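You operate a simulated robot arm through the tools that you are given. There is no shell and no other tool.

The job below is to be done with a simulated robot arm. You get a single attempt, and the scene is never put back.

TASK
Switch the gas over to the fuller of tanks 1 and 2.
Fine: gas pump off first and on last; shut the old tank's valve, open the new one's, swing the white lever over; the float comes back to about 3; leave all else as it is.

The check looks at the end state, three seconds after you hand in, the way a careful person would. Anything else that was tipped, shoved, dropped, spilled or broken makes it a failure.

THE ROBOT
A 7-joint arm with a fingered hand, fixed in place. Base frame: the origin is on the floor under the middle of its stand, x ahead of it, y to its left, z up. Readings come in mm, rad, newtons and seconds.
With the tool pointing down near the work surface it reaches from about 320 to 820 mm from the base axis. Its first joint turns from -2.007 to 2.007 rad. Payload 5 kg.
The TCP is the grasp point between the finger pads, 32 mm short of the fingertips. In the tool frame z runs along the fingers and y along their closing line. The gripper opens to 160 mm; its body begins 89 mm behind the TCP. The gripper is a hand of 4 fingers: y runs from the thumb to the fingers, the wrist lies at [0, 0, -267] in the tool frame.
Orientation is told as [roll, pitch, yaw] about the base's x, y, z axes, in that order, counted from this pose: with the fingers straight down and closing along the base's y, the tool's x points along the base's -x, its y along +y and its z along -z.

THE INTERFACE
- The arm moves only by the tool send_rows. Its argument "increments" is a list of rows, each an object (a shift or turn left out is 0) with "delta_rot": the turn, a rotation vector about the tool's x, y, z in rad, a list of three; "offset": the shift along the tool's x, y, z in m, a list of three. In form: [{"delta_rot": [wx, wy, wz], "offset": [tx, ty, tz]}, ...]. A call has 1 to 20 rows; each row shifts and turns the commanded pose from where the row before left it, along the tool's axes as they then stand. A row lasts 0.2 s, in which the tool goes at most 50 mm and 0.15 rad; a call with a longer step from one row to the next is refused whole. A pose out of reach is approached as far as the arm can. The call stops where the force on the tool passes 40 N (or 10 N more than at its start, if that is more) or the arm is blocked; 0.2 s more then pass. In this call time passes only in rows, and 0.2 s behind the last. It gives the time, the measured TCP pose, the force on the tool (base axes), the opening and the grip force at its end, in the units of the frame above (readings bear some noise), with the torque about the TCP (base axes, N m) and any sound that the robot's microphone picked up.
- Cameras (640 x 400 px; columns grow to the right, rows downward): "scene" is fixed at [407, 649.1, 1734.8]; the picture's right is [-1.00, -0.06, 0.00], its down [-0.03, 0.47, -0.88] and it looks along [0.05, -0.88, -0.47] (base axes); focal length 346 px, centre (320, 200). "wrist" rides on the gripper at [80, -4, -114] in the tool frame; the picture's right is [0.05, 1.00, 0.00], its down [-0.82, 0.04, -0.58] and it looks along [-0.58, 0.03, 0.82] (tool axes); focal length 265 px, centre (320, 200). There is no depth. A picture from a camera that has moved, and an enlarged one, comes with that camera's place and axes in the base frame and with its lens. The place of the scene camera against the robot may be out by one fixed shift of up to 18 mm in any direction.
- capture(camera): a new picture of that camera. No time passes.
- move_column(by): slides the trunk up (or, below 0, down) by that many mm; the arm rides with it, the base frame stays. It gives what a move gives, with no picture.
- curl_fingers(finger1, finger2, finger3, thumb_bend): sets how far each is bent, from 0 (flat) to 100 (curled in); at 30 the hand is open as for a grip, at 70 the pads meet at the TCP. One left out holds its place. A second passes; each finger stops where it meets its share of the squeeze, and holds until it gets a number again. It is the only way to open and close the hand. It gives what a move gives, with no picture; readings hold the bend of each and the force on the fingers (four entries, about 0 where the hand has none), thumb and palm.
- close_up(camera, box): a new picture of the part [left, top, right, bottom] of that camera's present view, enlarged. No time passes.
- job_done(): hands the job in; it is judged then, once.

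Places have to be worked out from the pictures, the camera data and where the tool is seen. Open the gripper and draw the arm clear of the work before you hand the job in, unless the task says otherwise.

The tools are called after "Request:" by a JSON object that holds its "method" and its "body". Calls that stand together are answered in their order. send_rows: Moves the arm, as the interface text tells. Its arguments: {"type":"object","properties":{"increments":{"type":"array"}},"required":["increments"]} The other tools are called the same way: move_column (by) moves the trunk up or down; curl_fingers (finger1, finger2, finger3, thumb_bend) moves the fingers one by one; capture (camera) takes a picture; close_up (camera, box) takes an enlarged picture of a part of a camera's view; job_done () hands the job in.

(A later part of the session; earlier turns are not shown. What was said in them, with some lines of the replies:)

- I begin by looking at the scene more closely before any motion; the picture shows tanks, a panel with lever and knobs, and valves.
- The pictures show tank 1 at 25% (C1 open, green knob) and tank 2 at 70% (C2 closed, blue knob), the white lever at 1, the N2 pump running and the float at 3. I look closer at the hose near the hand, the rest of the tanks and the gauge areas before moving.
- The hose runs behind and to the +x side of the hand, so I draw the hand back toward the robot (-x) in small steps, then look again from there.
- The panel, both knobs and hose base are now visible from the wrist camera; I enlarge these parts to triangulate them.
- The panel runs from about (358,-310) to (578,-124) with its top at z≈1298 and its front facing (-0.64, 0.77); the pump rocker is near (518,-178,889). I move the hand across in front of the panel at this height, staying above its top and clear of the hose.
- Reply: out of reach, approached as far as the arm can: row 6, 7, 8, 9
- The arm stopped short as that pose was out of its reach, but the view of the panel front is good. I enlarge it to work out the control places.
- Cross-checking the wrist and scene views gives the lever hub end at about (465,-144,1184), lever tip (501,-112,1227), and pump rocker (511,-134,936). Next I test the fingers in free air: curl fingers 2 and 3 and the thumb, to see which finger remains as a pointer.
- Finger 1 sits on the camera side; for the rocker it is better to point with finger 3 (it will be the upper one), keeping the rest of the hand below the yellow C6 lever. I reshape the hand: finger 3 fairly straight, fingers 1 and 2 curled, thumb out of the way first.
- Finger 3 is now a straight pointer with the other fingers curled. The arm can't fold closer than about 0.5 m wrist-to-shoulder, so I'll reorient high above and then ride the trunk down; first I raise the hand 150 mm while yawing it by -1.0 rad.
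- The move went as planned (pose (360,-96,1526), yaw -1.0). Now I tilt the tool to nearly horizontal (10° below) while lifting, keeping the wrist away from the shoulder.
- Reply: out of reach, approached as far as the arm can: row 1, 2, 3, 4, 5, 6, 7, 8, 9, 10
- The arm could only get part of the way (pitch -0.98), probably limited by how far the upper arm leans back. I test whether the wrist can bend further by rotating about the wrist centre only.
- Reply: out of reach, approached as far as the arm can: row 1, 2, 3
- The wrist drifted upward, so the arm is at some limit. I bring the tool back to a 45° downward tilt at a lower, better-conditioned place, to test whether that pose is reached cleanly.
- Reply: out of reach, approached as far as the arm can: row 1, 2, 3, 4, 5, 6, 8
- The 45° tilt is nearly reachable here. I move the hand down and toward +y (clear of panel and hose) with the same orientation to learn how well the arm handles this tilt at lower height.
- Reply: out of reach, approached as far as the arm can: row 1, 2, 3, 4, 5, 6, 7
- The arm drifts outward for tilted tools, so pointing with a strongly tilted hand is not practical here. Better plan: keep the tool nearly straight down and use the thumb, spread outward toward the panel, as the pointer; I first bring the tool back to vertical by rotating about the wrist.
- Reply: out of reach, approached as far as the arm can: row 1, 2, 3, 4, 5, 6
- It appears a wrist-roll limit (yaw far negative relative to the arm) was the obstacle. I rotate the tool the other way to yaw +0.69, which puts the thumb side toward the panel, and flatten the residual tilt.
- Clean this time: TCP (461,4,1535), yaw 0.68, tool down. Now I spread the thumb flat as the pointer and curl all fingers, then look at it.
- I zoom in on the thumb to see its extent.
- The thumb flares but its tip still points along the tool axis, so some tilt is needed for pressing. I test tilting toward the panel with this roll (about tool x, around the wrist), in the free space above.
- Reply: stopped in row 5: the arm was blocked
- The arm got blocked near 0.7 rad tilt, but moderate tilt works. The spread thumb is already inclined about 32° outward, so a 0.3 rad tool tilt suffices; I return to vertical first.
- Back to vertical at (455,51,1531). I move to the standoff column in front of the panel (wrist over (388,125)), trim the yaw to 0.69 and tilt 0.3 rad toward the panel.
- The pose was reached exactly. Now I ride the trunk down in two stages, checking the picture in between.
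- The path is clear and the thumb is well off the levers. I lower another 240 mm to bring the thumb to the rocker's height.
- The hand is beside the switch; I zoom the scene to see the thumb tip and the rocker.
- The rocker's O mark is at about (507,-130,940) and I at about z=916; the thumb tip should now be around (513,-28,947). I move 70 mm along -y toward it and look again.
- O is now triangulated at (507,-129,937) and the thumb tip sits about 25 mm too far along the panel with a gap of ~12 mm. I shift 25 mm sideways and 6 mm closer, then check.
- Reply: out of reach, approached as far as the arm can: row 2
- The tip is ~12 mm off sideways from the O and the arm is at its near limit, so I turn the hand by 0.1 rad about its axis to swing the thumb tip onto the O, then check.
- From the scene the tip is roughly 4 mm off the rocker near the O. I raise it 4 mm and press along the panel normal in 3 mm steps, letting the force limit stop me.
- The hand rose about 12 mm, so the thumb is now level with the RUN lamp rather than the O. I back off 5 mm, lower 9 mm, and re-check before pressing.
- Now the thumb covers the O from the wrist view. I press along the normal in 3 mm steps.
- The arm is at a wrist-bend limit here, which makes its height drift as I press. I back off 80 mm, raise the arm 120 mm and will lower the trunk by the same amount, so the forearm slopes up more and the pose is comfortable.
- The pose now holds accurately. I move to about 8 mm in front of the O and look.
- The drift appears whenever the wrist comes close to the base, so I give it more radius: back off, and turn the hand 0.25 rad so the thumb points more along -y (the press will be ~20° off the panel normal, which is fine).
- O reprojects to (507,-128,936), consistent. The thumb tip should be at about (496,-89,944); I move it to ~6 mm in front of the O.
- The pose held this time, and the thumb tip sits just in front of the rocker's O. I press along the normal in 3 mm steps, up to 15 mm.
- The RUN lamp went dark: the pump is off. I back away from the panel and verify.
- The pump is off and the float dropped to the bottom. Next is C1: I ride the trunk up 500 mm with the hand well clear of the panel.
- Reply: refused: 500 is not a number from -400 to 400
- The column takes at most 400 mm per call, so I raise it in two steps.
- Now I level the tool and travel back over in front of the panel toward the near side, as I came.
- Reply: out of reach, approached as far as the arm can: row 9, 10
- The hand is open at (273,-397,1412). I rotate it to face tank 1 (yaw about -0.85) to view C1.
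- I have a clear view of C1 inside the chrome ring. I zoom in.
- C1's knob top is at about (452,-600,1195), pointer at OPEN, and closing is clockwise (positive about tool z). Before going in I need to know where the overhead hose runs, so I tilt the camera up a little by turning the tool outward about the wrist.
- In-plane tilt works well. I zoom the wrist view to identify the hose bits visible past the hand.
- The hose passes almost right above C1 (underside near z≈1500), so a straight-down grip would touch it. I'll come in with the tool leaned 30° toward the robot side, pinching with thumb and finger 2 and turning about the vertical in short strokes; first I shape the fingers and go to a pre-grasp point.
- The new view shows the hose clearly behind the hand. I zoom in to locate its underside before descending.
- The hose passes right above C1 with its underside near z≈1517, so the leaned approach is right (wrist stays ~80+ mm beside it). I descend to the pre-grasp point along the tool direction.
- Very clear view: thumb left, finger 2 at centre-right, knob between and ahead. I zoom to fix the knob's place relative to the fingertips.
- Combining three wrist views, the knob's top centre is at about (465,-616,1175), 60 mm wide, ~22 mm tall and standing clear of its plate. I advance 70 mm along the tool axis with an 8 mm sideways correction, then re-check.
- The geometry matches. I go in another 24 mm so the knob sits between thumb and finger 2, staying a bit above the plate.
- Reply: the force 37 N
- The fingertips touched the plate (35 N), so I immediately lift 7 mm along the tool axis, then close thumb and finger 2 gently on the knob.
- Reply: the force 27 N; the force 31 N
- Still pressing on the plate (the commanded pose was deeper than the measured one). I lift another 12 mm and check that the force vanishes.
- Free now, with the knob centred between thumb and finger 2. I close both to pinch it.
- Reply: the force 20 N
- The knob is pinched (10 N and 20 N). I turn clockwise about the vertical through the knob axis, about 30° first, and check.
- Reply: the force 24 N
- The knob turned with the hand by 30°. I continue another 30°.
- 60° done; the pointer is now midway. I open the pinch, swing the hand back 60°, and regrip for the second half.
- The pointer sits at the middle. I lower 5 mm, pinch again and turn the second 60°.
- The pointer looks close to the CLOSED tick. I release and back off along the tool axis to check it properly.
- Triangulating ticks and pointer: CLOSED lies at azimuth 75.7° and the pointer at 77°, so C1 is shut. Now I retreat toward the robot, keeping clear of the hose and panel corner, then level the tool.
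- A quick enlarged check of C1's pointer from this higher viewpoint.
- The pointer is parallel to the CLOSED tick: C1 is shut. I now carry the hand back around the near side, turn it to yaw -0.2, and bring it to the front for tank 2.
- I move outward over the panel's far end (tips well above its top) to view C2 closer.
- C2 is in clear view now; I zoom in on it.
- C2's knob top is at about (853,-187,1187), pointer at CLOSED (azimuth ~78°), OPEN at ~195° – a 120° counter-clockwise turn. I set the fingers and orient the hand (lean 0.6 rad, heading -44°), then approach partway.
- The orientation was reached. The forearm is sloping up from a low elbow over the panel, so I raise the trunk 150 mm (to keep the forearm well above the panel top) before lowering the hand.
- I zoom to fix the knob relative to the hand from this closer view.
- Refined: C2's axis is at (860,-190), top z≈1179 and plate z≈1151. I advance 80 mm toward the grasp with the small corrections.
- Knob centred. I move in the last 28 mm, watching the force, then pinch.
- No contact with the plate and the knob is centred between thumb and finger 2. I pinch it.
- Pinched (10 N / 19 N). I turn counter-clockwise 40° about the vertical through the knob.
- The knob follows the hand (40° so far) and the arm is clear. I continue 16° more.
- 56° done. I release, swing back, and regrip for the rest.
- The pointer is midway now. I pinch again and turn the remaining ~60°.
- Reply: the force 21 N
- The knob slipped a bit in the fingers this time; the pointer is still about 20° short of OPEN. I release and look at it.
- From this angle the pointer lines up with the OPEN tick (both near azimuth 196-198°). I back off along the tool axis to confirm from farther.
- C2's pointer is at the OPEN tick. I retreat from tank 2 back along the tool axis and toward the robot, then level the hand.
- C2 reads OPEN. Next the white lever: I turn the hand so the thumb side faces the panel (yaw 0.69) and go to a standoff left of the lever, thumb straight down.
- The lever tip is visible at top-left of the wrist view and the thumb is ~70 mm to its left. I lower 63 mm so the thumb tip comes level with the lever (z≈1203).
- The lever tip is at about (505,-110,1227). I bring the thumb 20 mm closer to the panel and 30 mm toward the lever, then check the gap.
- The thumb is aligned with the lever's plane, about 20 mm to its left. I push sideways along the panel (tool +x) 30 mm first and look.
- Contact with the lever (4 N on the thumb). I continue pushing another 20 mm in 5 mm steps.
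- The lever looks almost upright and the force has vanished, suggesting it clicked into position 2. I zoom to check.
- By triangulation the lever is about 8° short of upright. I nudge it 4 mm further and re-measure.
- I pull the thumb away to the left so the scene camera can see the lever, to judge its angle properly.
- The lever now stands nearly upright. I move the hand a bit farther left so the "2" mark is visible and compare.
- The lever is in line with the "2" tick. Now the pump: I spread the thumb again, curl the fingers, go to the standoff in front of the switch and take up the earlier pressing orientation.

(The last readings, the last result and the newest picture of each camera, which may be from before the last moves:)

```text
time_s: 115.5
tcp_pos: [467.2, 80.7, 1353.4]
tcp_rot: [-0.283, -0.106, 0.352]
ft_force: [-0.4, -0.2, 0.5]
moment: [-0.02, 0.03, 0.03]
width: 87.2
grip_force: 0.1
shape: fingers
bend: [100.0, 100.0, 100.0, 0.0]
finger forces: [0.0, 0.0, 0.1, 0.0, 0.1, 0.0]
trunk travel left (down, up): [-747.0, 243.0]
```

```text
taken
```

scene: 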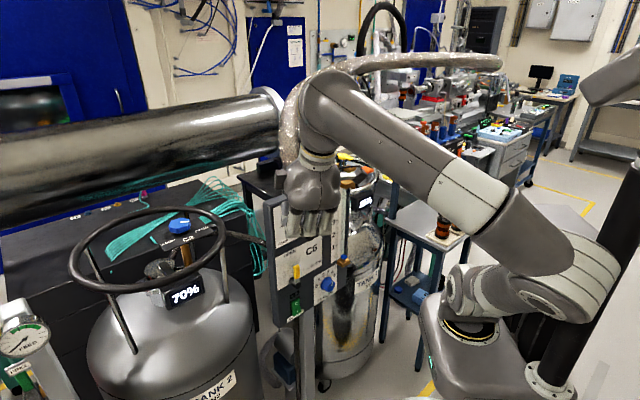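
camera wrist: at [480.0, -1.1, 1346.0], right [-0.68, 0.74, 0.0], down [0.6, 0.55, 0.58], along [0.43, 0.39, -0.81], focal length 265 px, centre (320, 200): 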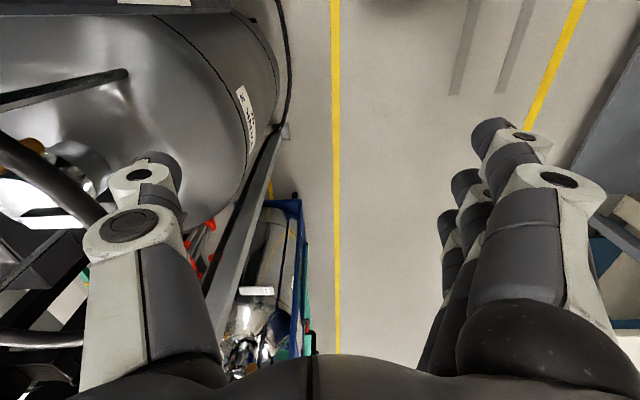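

Orientation matches the earlier press. I ride the trunk down to the rocker's "I" height in two stages.

Request:
{"method": "move_column", "body": {"by": -258}}

Request:
{"method": "capture", "body": {"camera": "scene"}}

Request:
{"method": "move_column", "body": {"by": -200}}

Request:
{"method": "capture", "body": {"camera": "wrist"}}

Request:
{"method": "capture", "body": {"camera": "scene"}}

```text
time_s: 118.2
tcp_pos: [468.7, 81.3, 1093.7]
tcp_rot: [-0.283, -0.104, 0.353]
ft_force: [0.2, 0.1, 0.6]
moment: [0.04, -0.02, 0.03]
width: 87.3
grip_force: 0.1
shape: fingers
bend: [100.0, 100.0, 100.0, 0.0]
finger forces: [0.0, 0.1, 0.1, 0.1, 0.0, 0.0]
trunk travel left (down, up): [-489.0, 501.0]
```

```text
taken
```

scene: 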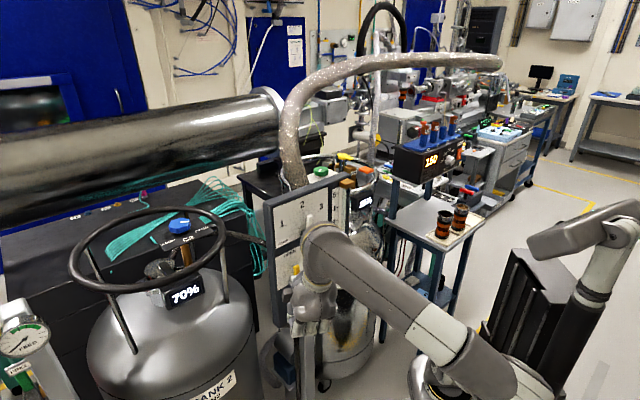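

```text
time_s: 120.3
tcp_pos: [468.5, 80.2, 895.0]
tcp_rot: [-0.284, -0.105, 0.354]
ft_force: [0.4, 0.0, 0.2]
moment: [-0.01, -0.01, -0.01]
width: 87.2
grip_force: 0.0
shape: fingers
bend: [100.0, 100.0, 100.0, 0.0]
finger forces: [0.0, 0.0, 0.0, 0.0, 0.0, 0.1]
trunk travel left (down, up): [-289.0, 701.0]
```

```text
taken
camera wrist: at [372.0, 74.7, 996.1], right [-0.35, 0.89, -0.28], down [0.64, 0.45, 0.63], along [0.69, 0.04, -0.73], focal length 265 px, centre (320, 200)
```

wrist: 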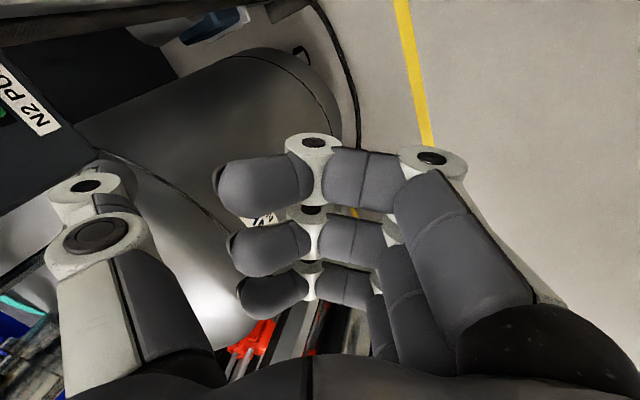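

```text
taken
```

scene: 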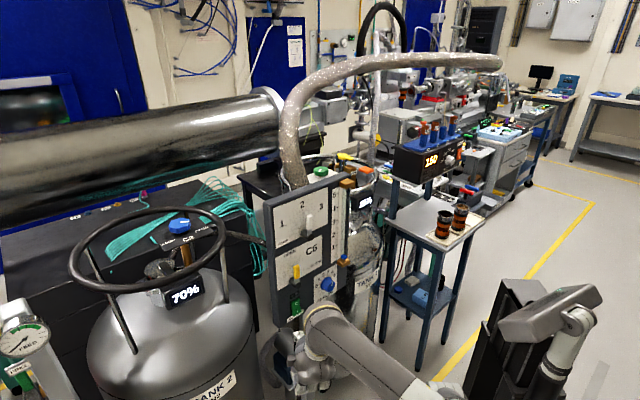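

I approach to just in front of the "I" half (about 10 mm off) and check.

Request:
{"method": "send_rows", "body": {"increments": [{"offset": [0.0125, -0.0256, 0.0072]}, {"offset": [0.0125, -0.0256, 0.0072]}, {"offset": [0.0125, -0.0256, 0.0072]}]}}

Request:
{"method": "close_up", "body": {"camera": "scene", "box": [270, 260, 330, 320]}}

Request:
{"method": "close_up", "body": {"camera": "wrist", "box": [0, 80, 200, 205]}}

```text
time_s: 121.1
tcp_pos: [462.3, -5.4, 891.0]
tcp_rot: [-0.282, -0.106, 0.354]
ft_force: [0.9, 0.5, -0.1]
moment: [-0.04, -0.01, -0.01]
width: 87.4
grip_force: 0.0
shape: fingers
bend: [100.0, 100.0, 100.0, 0.0]
finger forces: [0.0, 0.0, 0.0, 0.1, 0.1, 0.0]
trunk travel left (down, up): [-289.0, 701.0]
```

```text
6.67 times, centred on (300, 290) of scene
camera zoom: at [407.0, 649.1, 1734.8], right [-1.0, -0.06, 0.0], down [-0.03, 0.47, -0.88], along [0.05, -0.88, -0.47], focal length 2305 px, centre (453, -400)
```

zoom: 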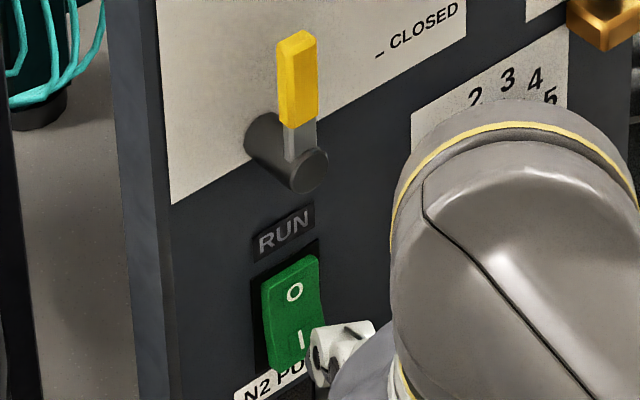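

```text
3.20 times, centred on (100, 142) of wrist
camera zoom: at [366.1, -12.7, 993.0], right [-0.35, 0.89, -0.28], down [0.64, 0.45, 0.63], along [0.69, 0.04, -0.73], focal length 849 px, centre (1024, 384)
```

zoom: 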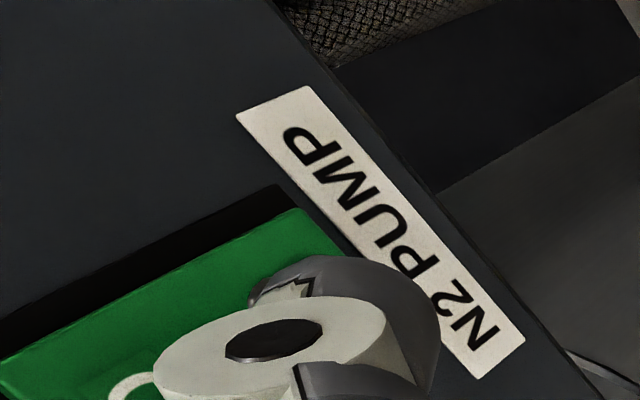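

The thumb is slightly low relative to the "I". I raise 6 mm, then press along the normal in 3 mm steps, watching the force.

Request:
{"method": "send_rows", "body": {"increments": [{"offset": [-0.0006, -0.0017, -0.0057]}, {"offset": [-0.00099, -0.00268, 0.00089]}, {"offset": [-0.00099, -0.00268, 0.00089]}, {"offset": [-0.00099, -0.00268, 0.00089]}, {"offset": [-0.00099, -0.00268, 0.00089]}]}}

Request:
{"method": "close_up", "body": {"camera": "scene", "box": [270, 260, 330, 320]}}

Request:
{"method": "close_up", "body": {"camera": "wrist", "box": [0, 80, 200, 205]}}

```text
time_s: 122.3
tcp_pos: [469.2, -17.7, 896.9]
tcp_rot: [-0.285, -0.106, 0.354]
ft_force: [-0.2, -0.4, 0.6]
moment: [0.01, -0.02, 0.04]
width: 87.2
grip_force: 0.1
shape: fingers
bend: [100.0, 100.0, 100.0, 0.0]
finger forces: [0.0, 0.0, 0.0, 0.1, 0.0, 0.0]
trunk travel left (down, up): [-289.0, 701.0]
```

```text
6.67 times, centred on (300, 290) of scene
camera zoom: at [407.0, 649.1, 1734.8], right [-1.0, -0.06, 0.0], down [-0.03, 0.47, -0.88], along [0.05, -0.88, -0.47], focal length 2305 px, centre (453, -400)
```

zoom: 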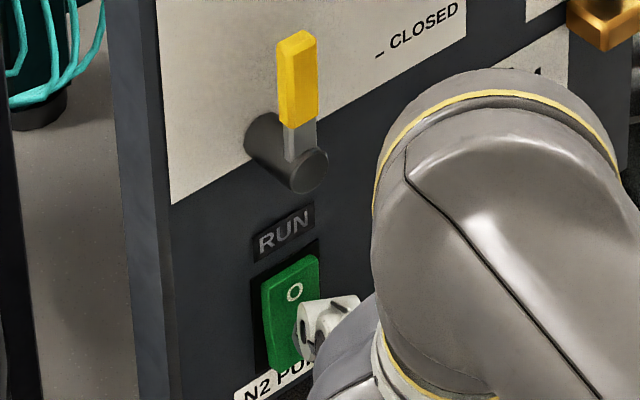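

```text
3.20 times, centred on (100, 142) of wrist
camera zoom: at [373.1, -22.5, 998.5], right [-0.35, 0.89, -0.28], down [0.64, 0.45, 0.63], along [0.68, 0.04, -0.73], focal length 849 px, centre (1024, 384)
```

zoom: 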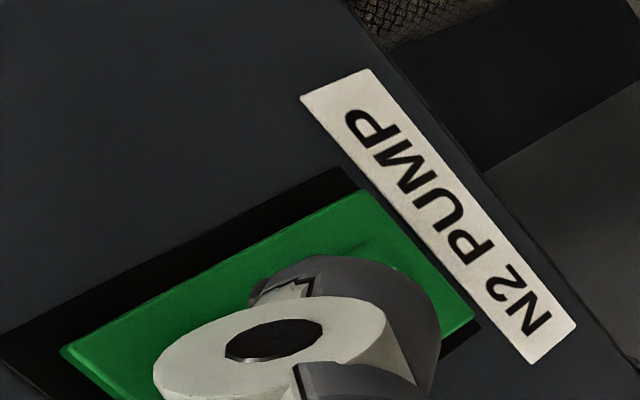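

Aligned over the "I" and nearly touching. I continue pressing in 3 mm steps.

Request:
{"method": "send_rows", "body": {"increments": [{"offset": [-0.00099, -0.00268, 0.00089]}, {"offset": [-0.00099, -0.00268, 0.00089]}, {"offset": [-0.00099, -0.00268, 0.00089]}]}}

Request:
{"method": "close_up", "body": {"camera": "scene", "box": [270, 260, 330, 320]}}

Request:
{"method": "close_up", "body": {"camera": "wrist", "box": [0, 80, 200, 205]}}

```text
time_s: 123.1
tcp_pos: [473.7, -22.5, 897.2]
tcp_rot: [-0.283, -0.106, 0.354]
ft_force: [-11.0, 7.8, -0.4]
moment: [-0.08, -0.15, -0.73]
width: 83.2
grip_force: 6.5
shape: fingers
bend: [100.0, 100.0, 100.0, 8.0]
finger forces: [0.0, 0.1, 0.0, 0.1, 12.3, 0.0]
trunk travel left (down, up): [-289.0, 701.0]
```

```text
6.67 times, centred on (300, 290) of scene
camera zoom: at [407.0, 649.1, 1734.8], right [-1.0, -0.06, 0.0], down [-0.03, 0.47, -0.88], along [0.05, -0.88, -0.47], focal length 2305 px, centre (453, -400)
```

zoom: 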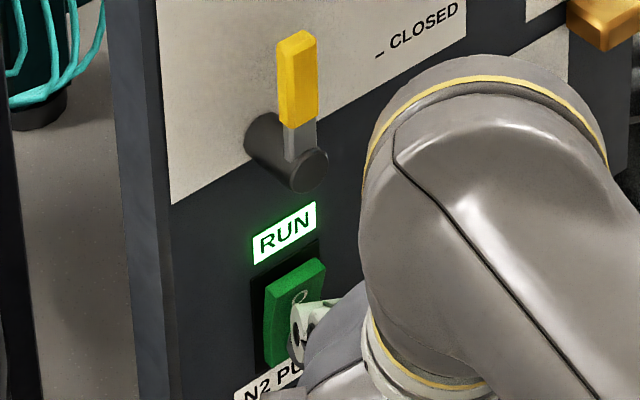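

```text
3.20 times, centred on (100, 142) of wrist
camera zoom: at [377.5, -29.3, 998.7], right [-0.35, 0.89, -0.28], down [0.64, 0.45, 0.63], along [0.68, 0.04, -0.73], focal length 849 px, centre (1024, 384)
```

zoom: 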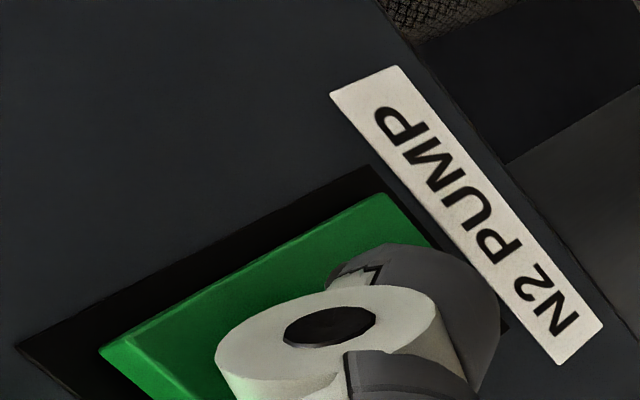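

The RUN lamp is lit: the pump is on. I back straight off and then away, and look at the float.

Request:
{"method": "send_rows", "body": {"increments": [{"offset": [0.0033, 0.0089, -0.003]}, {"offset": [0.005, 0.0134, -0.0045]}, {"offset": [0.0, 0.02, -0.007]}, {"offset": [-0.012, 0.025, -0.008]}, {"offset": [-0.015, 0.025, -0.008]}]}}

Request:
{"method": "close_up", "body": {"camera": "scene", "box": [250, 170, 370, 330]}}

```text
time_s: 124.3
tcp_pos: [459.8, 73.0, 904.0]
tcp_rot: [-0.282, -0.104, 0.354]
ft_force: [0.4, -0.7, -0.3]
moment: [0.01, -0.01, -0.03]
width: 87.3
grip_force: 0.2
shape: fingers
bend: [100.0, 100.0, 100.0, 0.0]
finger forces: [0.0, 0.1, 0.0, 0.0, 0.0, 0.0]
trunk travel left (down, up): [-289.0, 701.0]
```

```text
2.50 times, centred on (310, 250) of scene
camera zoom: at [407.0, 649.1, 1734.8], right [-1.0, -0.06, 0.0], down [-0.03, 0.47, -0.88], along [0.05, -0.88, -0.47], focal length 864 px, centre (345, 75)
```

zoom: 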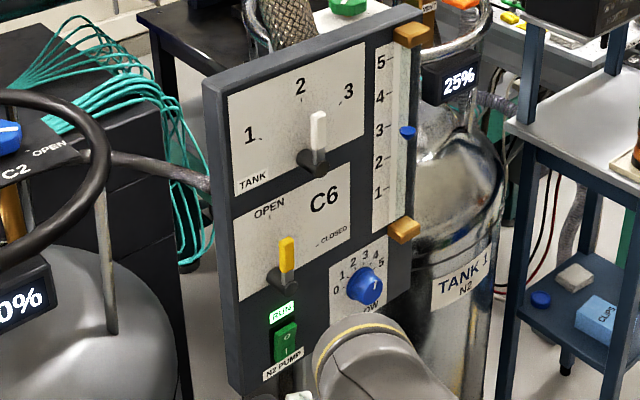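

The float is back at about 3. I check the panel details closely, then will withdraw the arm.

Request:
{"method": "close_up", "body": {"camera": "scene", "box": [280, 170, 370, 230]}}

Request:
{"method": "close_up", "body": {"camera": "scene", "box": [265, 240, 355, 300]}}

Request:
{"method": "close_up", "body": {"camera": "scene", "box": [130, 190, 250, 265]}}

Request:
{"method": "close_up", "body": {"camera": "scene", "box": [0, 275, 200, 400]}}

```text
6.67 times, centred on (325, 200) of scene
camera zoom: at [407.0, 649.1, 1734.8], right [-1.0, -0.06, 0.0], down [-0.03, 0.47, -0.88], along [0.05, -0.88, -0.47], focal length 2305 px, centre (287, 200)
```

zoom: 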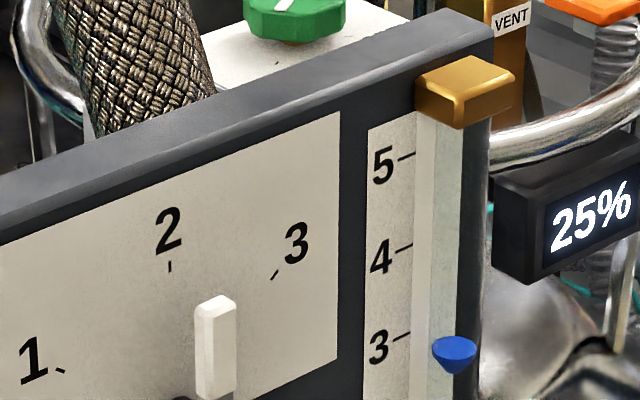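

```text
6.67 times, centred on (310, 270) of scene
camera zoom: at [407.0, 649.1, 1734.8], right [-1.0, -0.06, 0.0], down [-0.03, 0.47, -0.88], along [0.05, -0.88, -0.47], focal length 2305 px, centre (387, -267)
```

zoom: 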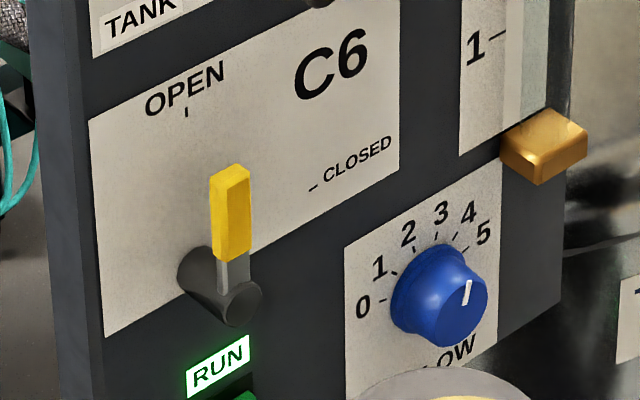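

```text
5.33 times, centred on (190, 228) of scene
camera zoom: at [407.0, 649.1, 1734.8], right [-1.0, -0.06, 0.0], down [-0.03, 0.47, -0.88], along [0.05, -0.88, -0.47], focal length 1844 px, centre (1013, 53)
```

zoom: 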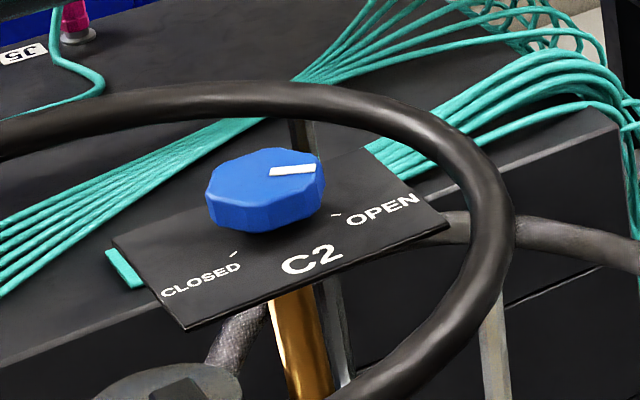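

```text
3.20 times, centred on (100, 338) of scene
camera zoom: at [407.0, 649.1, 1734.8], right [-1.0, -0.06, 0.0], down [-0.03, 0.47, -0.88], along [0.05, -0.88, -0.47], focal length 1106 px, centre (1024, -240)
```

zoom: 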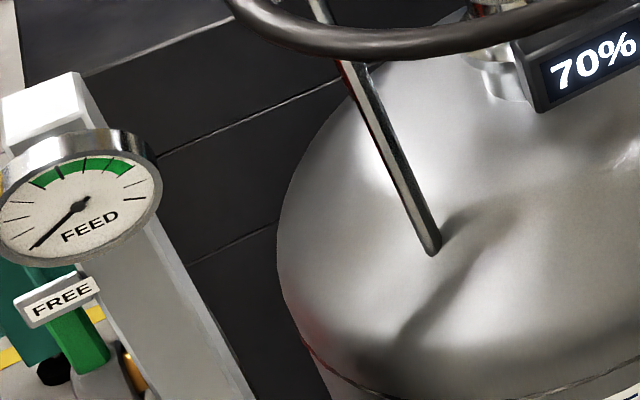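

Everything on the panel looks right: lever at 2, C6 and C5 untouched, pump running, float at ~3. I raise the trunk with the hand clear, level it and open the hand.

Request:
{"method": "move_column", "body": {"by": 300}}

Request:
{"method": "move_column", "body": {"by": 230}}

Request:
{"method": "send_rows", "body": {"increments": [{"delta_rot": [-0.0965, 0.0342, 0]}, {"delta_rot": [-0.0965, 0.0342, 0]}, {"delta_rot": [-0.0965, 0.0342, 0]}, {"offset": [0.01, 0.03, 0]}, {"offset": [0.01, 0.03, 0]}, {"offset": [0.01, 0.03, 0]}]}}

Request:
{"method": "curl_fingers", "body": {"finger1": 30, "finger2": 30, "finger3": 30, "thumb_bend": 30}}

Request:
{"method": "capture", "body": {"camera": "scene"}}

Request:
{"method": "capture", "body": {"camera": "wrist"}}

```text
time_s: 127.3
tcp_pos: [460.2, 73.6, 1204.1]
tcp_rot: [-0.282, -0.105, 0.354]
ft_force: [-0.8, -0.4, 0.5]
moment: [-0.02, 0.0, 0.01]
width: 87.1
grip_force: 0.0
shape: fingers
bend: [100.0, 100.0, 100.0, 0.0]
finger forces: [0.1, 0.0, 0.0, 0.1, 0.1, 0.1]
trunk travel left (down, up): [-589.0, 401.0]
```

```text
time_s: 129.8
tcp_pos: [459.5, 73.7, 1434.2]
tcp_rot: [-0.284, -0.106, 0.352]
ft_force: [0.2, 0.1, 0.0]
moment: [0.02, 0.02, -0.02]
width: 87.4
grip_force: 0.0
shape: fingers
bend: [100.0, 100.0, 100.0, 0.0]
finger forces: [0.0, 0.1, 0.1, 0.0, 0.0, 0.0]
trunk travel left (down, up): [-819.0, 171.0]
```

```text
time_s: 131.2
tcp_pos: [403.1, 150.5, 1433.5]
tcp_rot: [0.007, -0.006, 0.341]
ft_force: [0.0, -0.1, -0.4]
moment: [-0.05, -0.07, 0.01]
width: 87.2
grip_force: 0.1
shape: fingers
bend: [100.0, 100.0, 100.0, 0.0]
finger forces: [0.1, 0.0, 0.0, 0.1, 0.0, 0.0]
trunk travel left (down, up): [-819.0, 171.0]
```

```text
time_s: 132.2
tcp_pos: [402.8, 148.5, 1434.2]
tcp_rot: [0.008, -0.003, 0.34]
ft_force: [0.5, -0.4, -1.2]
moment: [0.02, -0.02, 0.0]
width: 170.9
grip_force: 0.1
shape: fingers
bend: [30.0, 30.0, 30.0, 30.0]
finger forces: [0.0, 0.0, 0.1, 0.0, 0.0, 0.1]
trunk travel left (down, up): [-819.0, 171.0]
```

```text
taken
```

scene: 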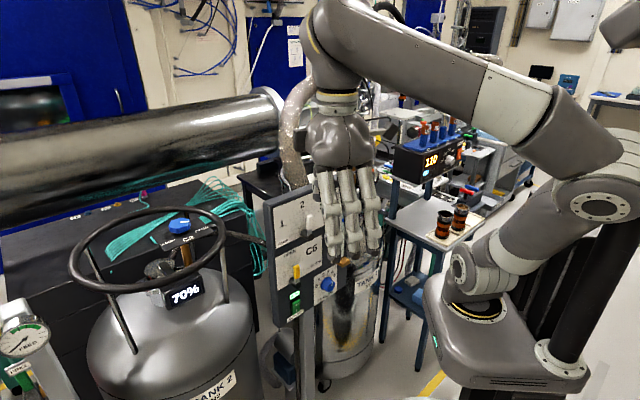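

```text
taken
camera wrist: at [328.4, 116.8, 1548.3], right [-0.38, 0.92, 0.01], down [0.75, 0.31, 0.58], along [0.53, 0.23, -0.81], focal length 265 px, centre (320, 200)
```

wrist: 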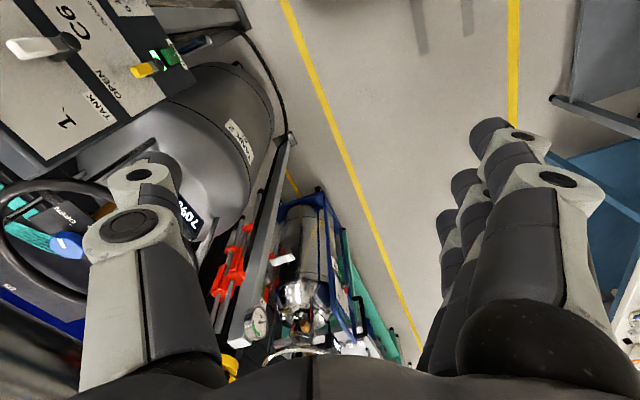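

The hand is open and clear; it just blocks the view of the flow tube. I raise the trunk 150 mm more to check the float and valves one last time.

Request:
{"method": "move_column", "body": {"by": 150}}

Request:
{"method": "close_up", "body": {"camera": "scene", "box": [260, 160, 380, 240]}}

Request:
{"method": "capture", "body": {"camera": "scene"}}

```text
time_s: 133.9
tcp_pos: [404.0, 149.4, 1584.5]
tcp_rot: [0.01, -0.003, 0.342]
ft_force: [0.2, -0.2, -0.5]
moment: [-0.01, -0.04, 0.01]
width: 170.9
grip_force: 0.1
shape: fingers
bend: [30.0, 30.0, 30.0, 30.0]
finger forces: [0.0, 0.0, 0.0, 0.0, 0.0, 0.1]
trunk travel left (down, up): [-969.0, 21.0]
```

```text
5.00 times, centred on (320, 200) of scene
camera zoom: at [407.0, 649.1, 1734.8], right [-1.0, -0.06, 0.0], down [-0.03, 0.47, -0.88], along [0.05, -0.88, -0.47], focal length 1729 px, centre (320, 200)
```

zoom: 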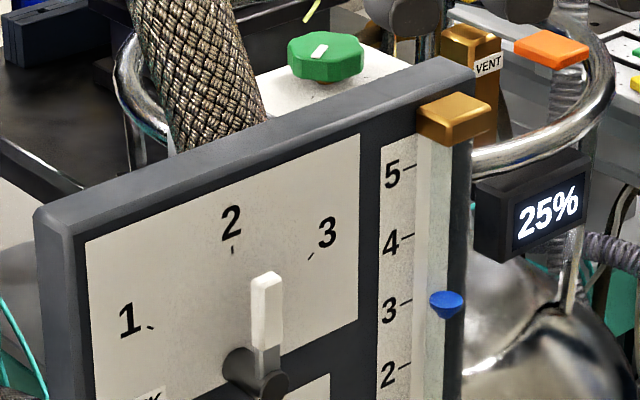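

```text
taken
```

scene: 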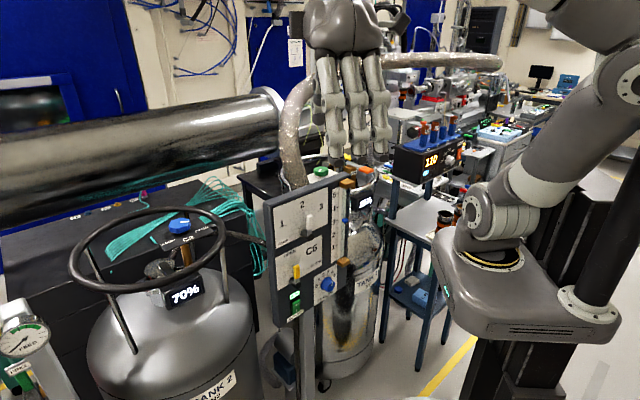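

Final state: C1 pointer at CLOSED, C2 at OPEN, white lever on 2, N2 pump RUN lit, float at 3, hand open and clear, nothing else disturbed. I hand the job in.

Request:
{"method": "job_done", "body": {}}

```text
The job is handed in.
```

The gas now runs from tank 2, which reads 70% against tank 1's 25%, and I have handed the job in.

- **Pump:** I switched the N2 pump off first and back on last. The RUN lamp is lit.
- **Valves:** C1 is at CLOSED and C2 is at OPEN. C2's pointer may sit a few degrees past its mark.
- **White lever:** it stands at 2.
- **Float:** it dropped while the pump was off and came back to 3, where it was at the start.
- **Everything else:** C5, C6 and the vent handles look unchanged. While lining up on C1, two fingertips pressed its label plate with about 35 N for roughly two seconds. I saw no damage in the views afterwards.
- **Heater display:** it read 100 at the start, about 150 while the gas was off, and was back to 120 at the last look. I never touched the heater.

The hand is open and the arm is raised clear of the panel and both tanks.
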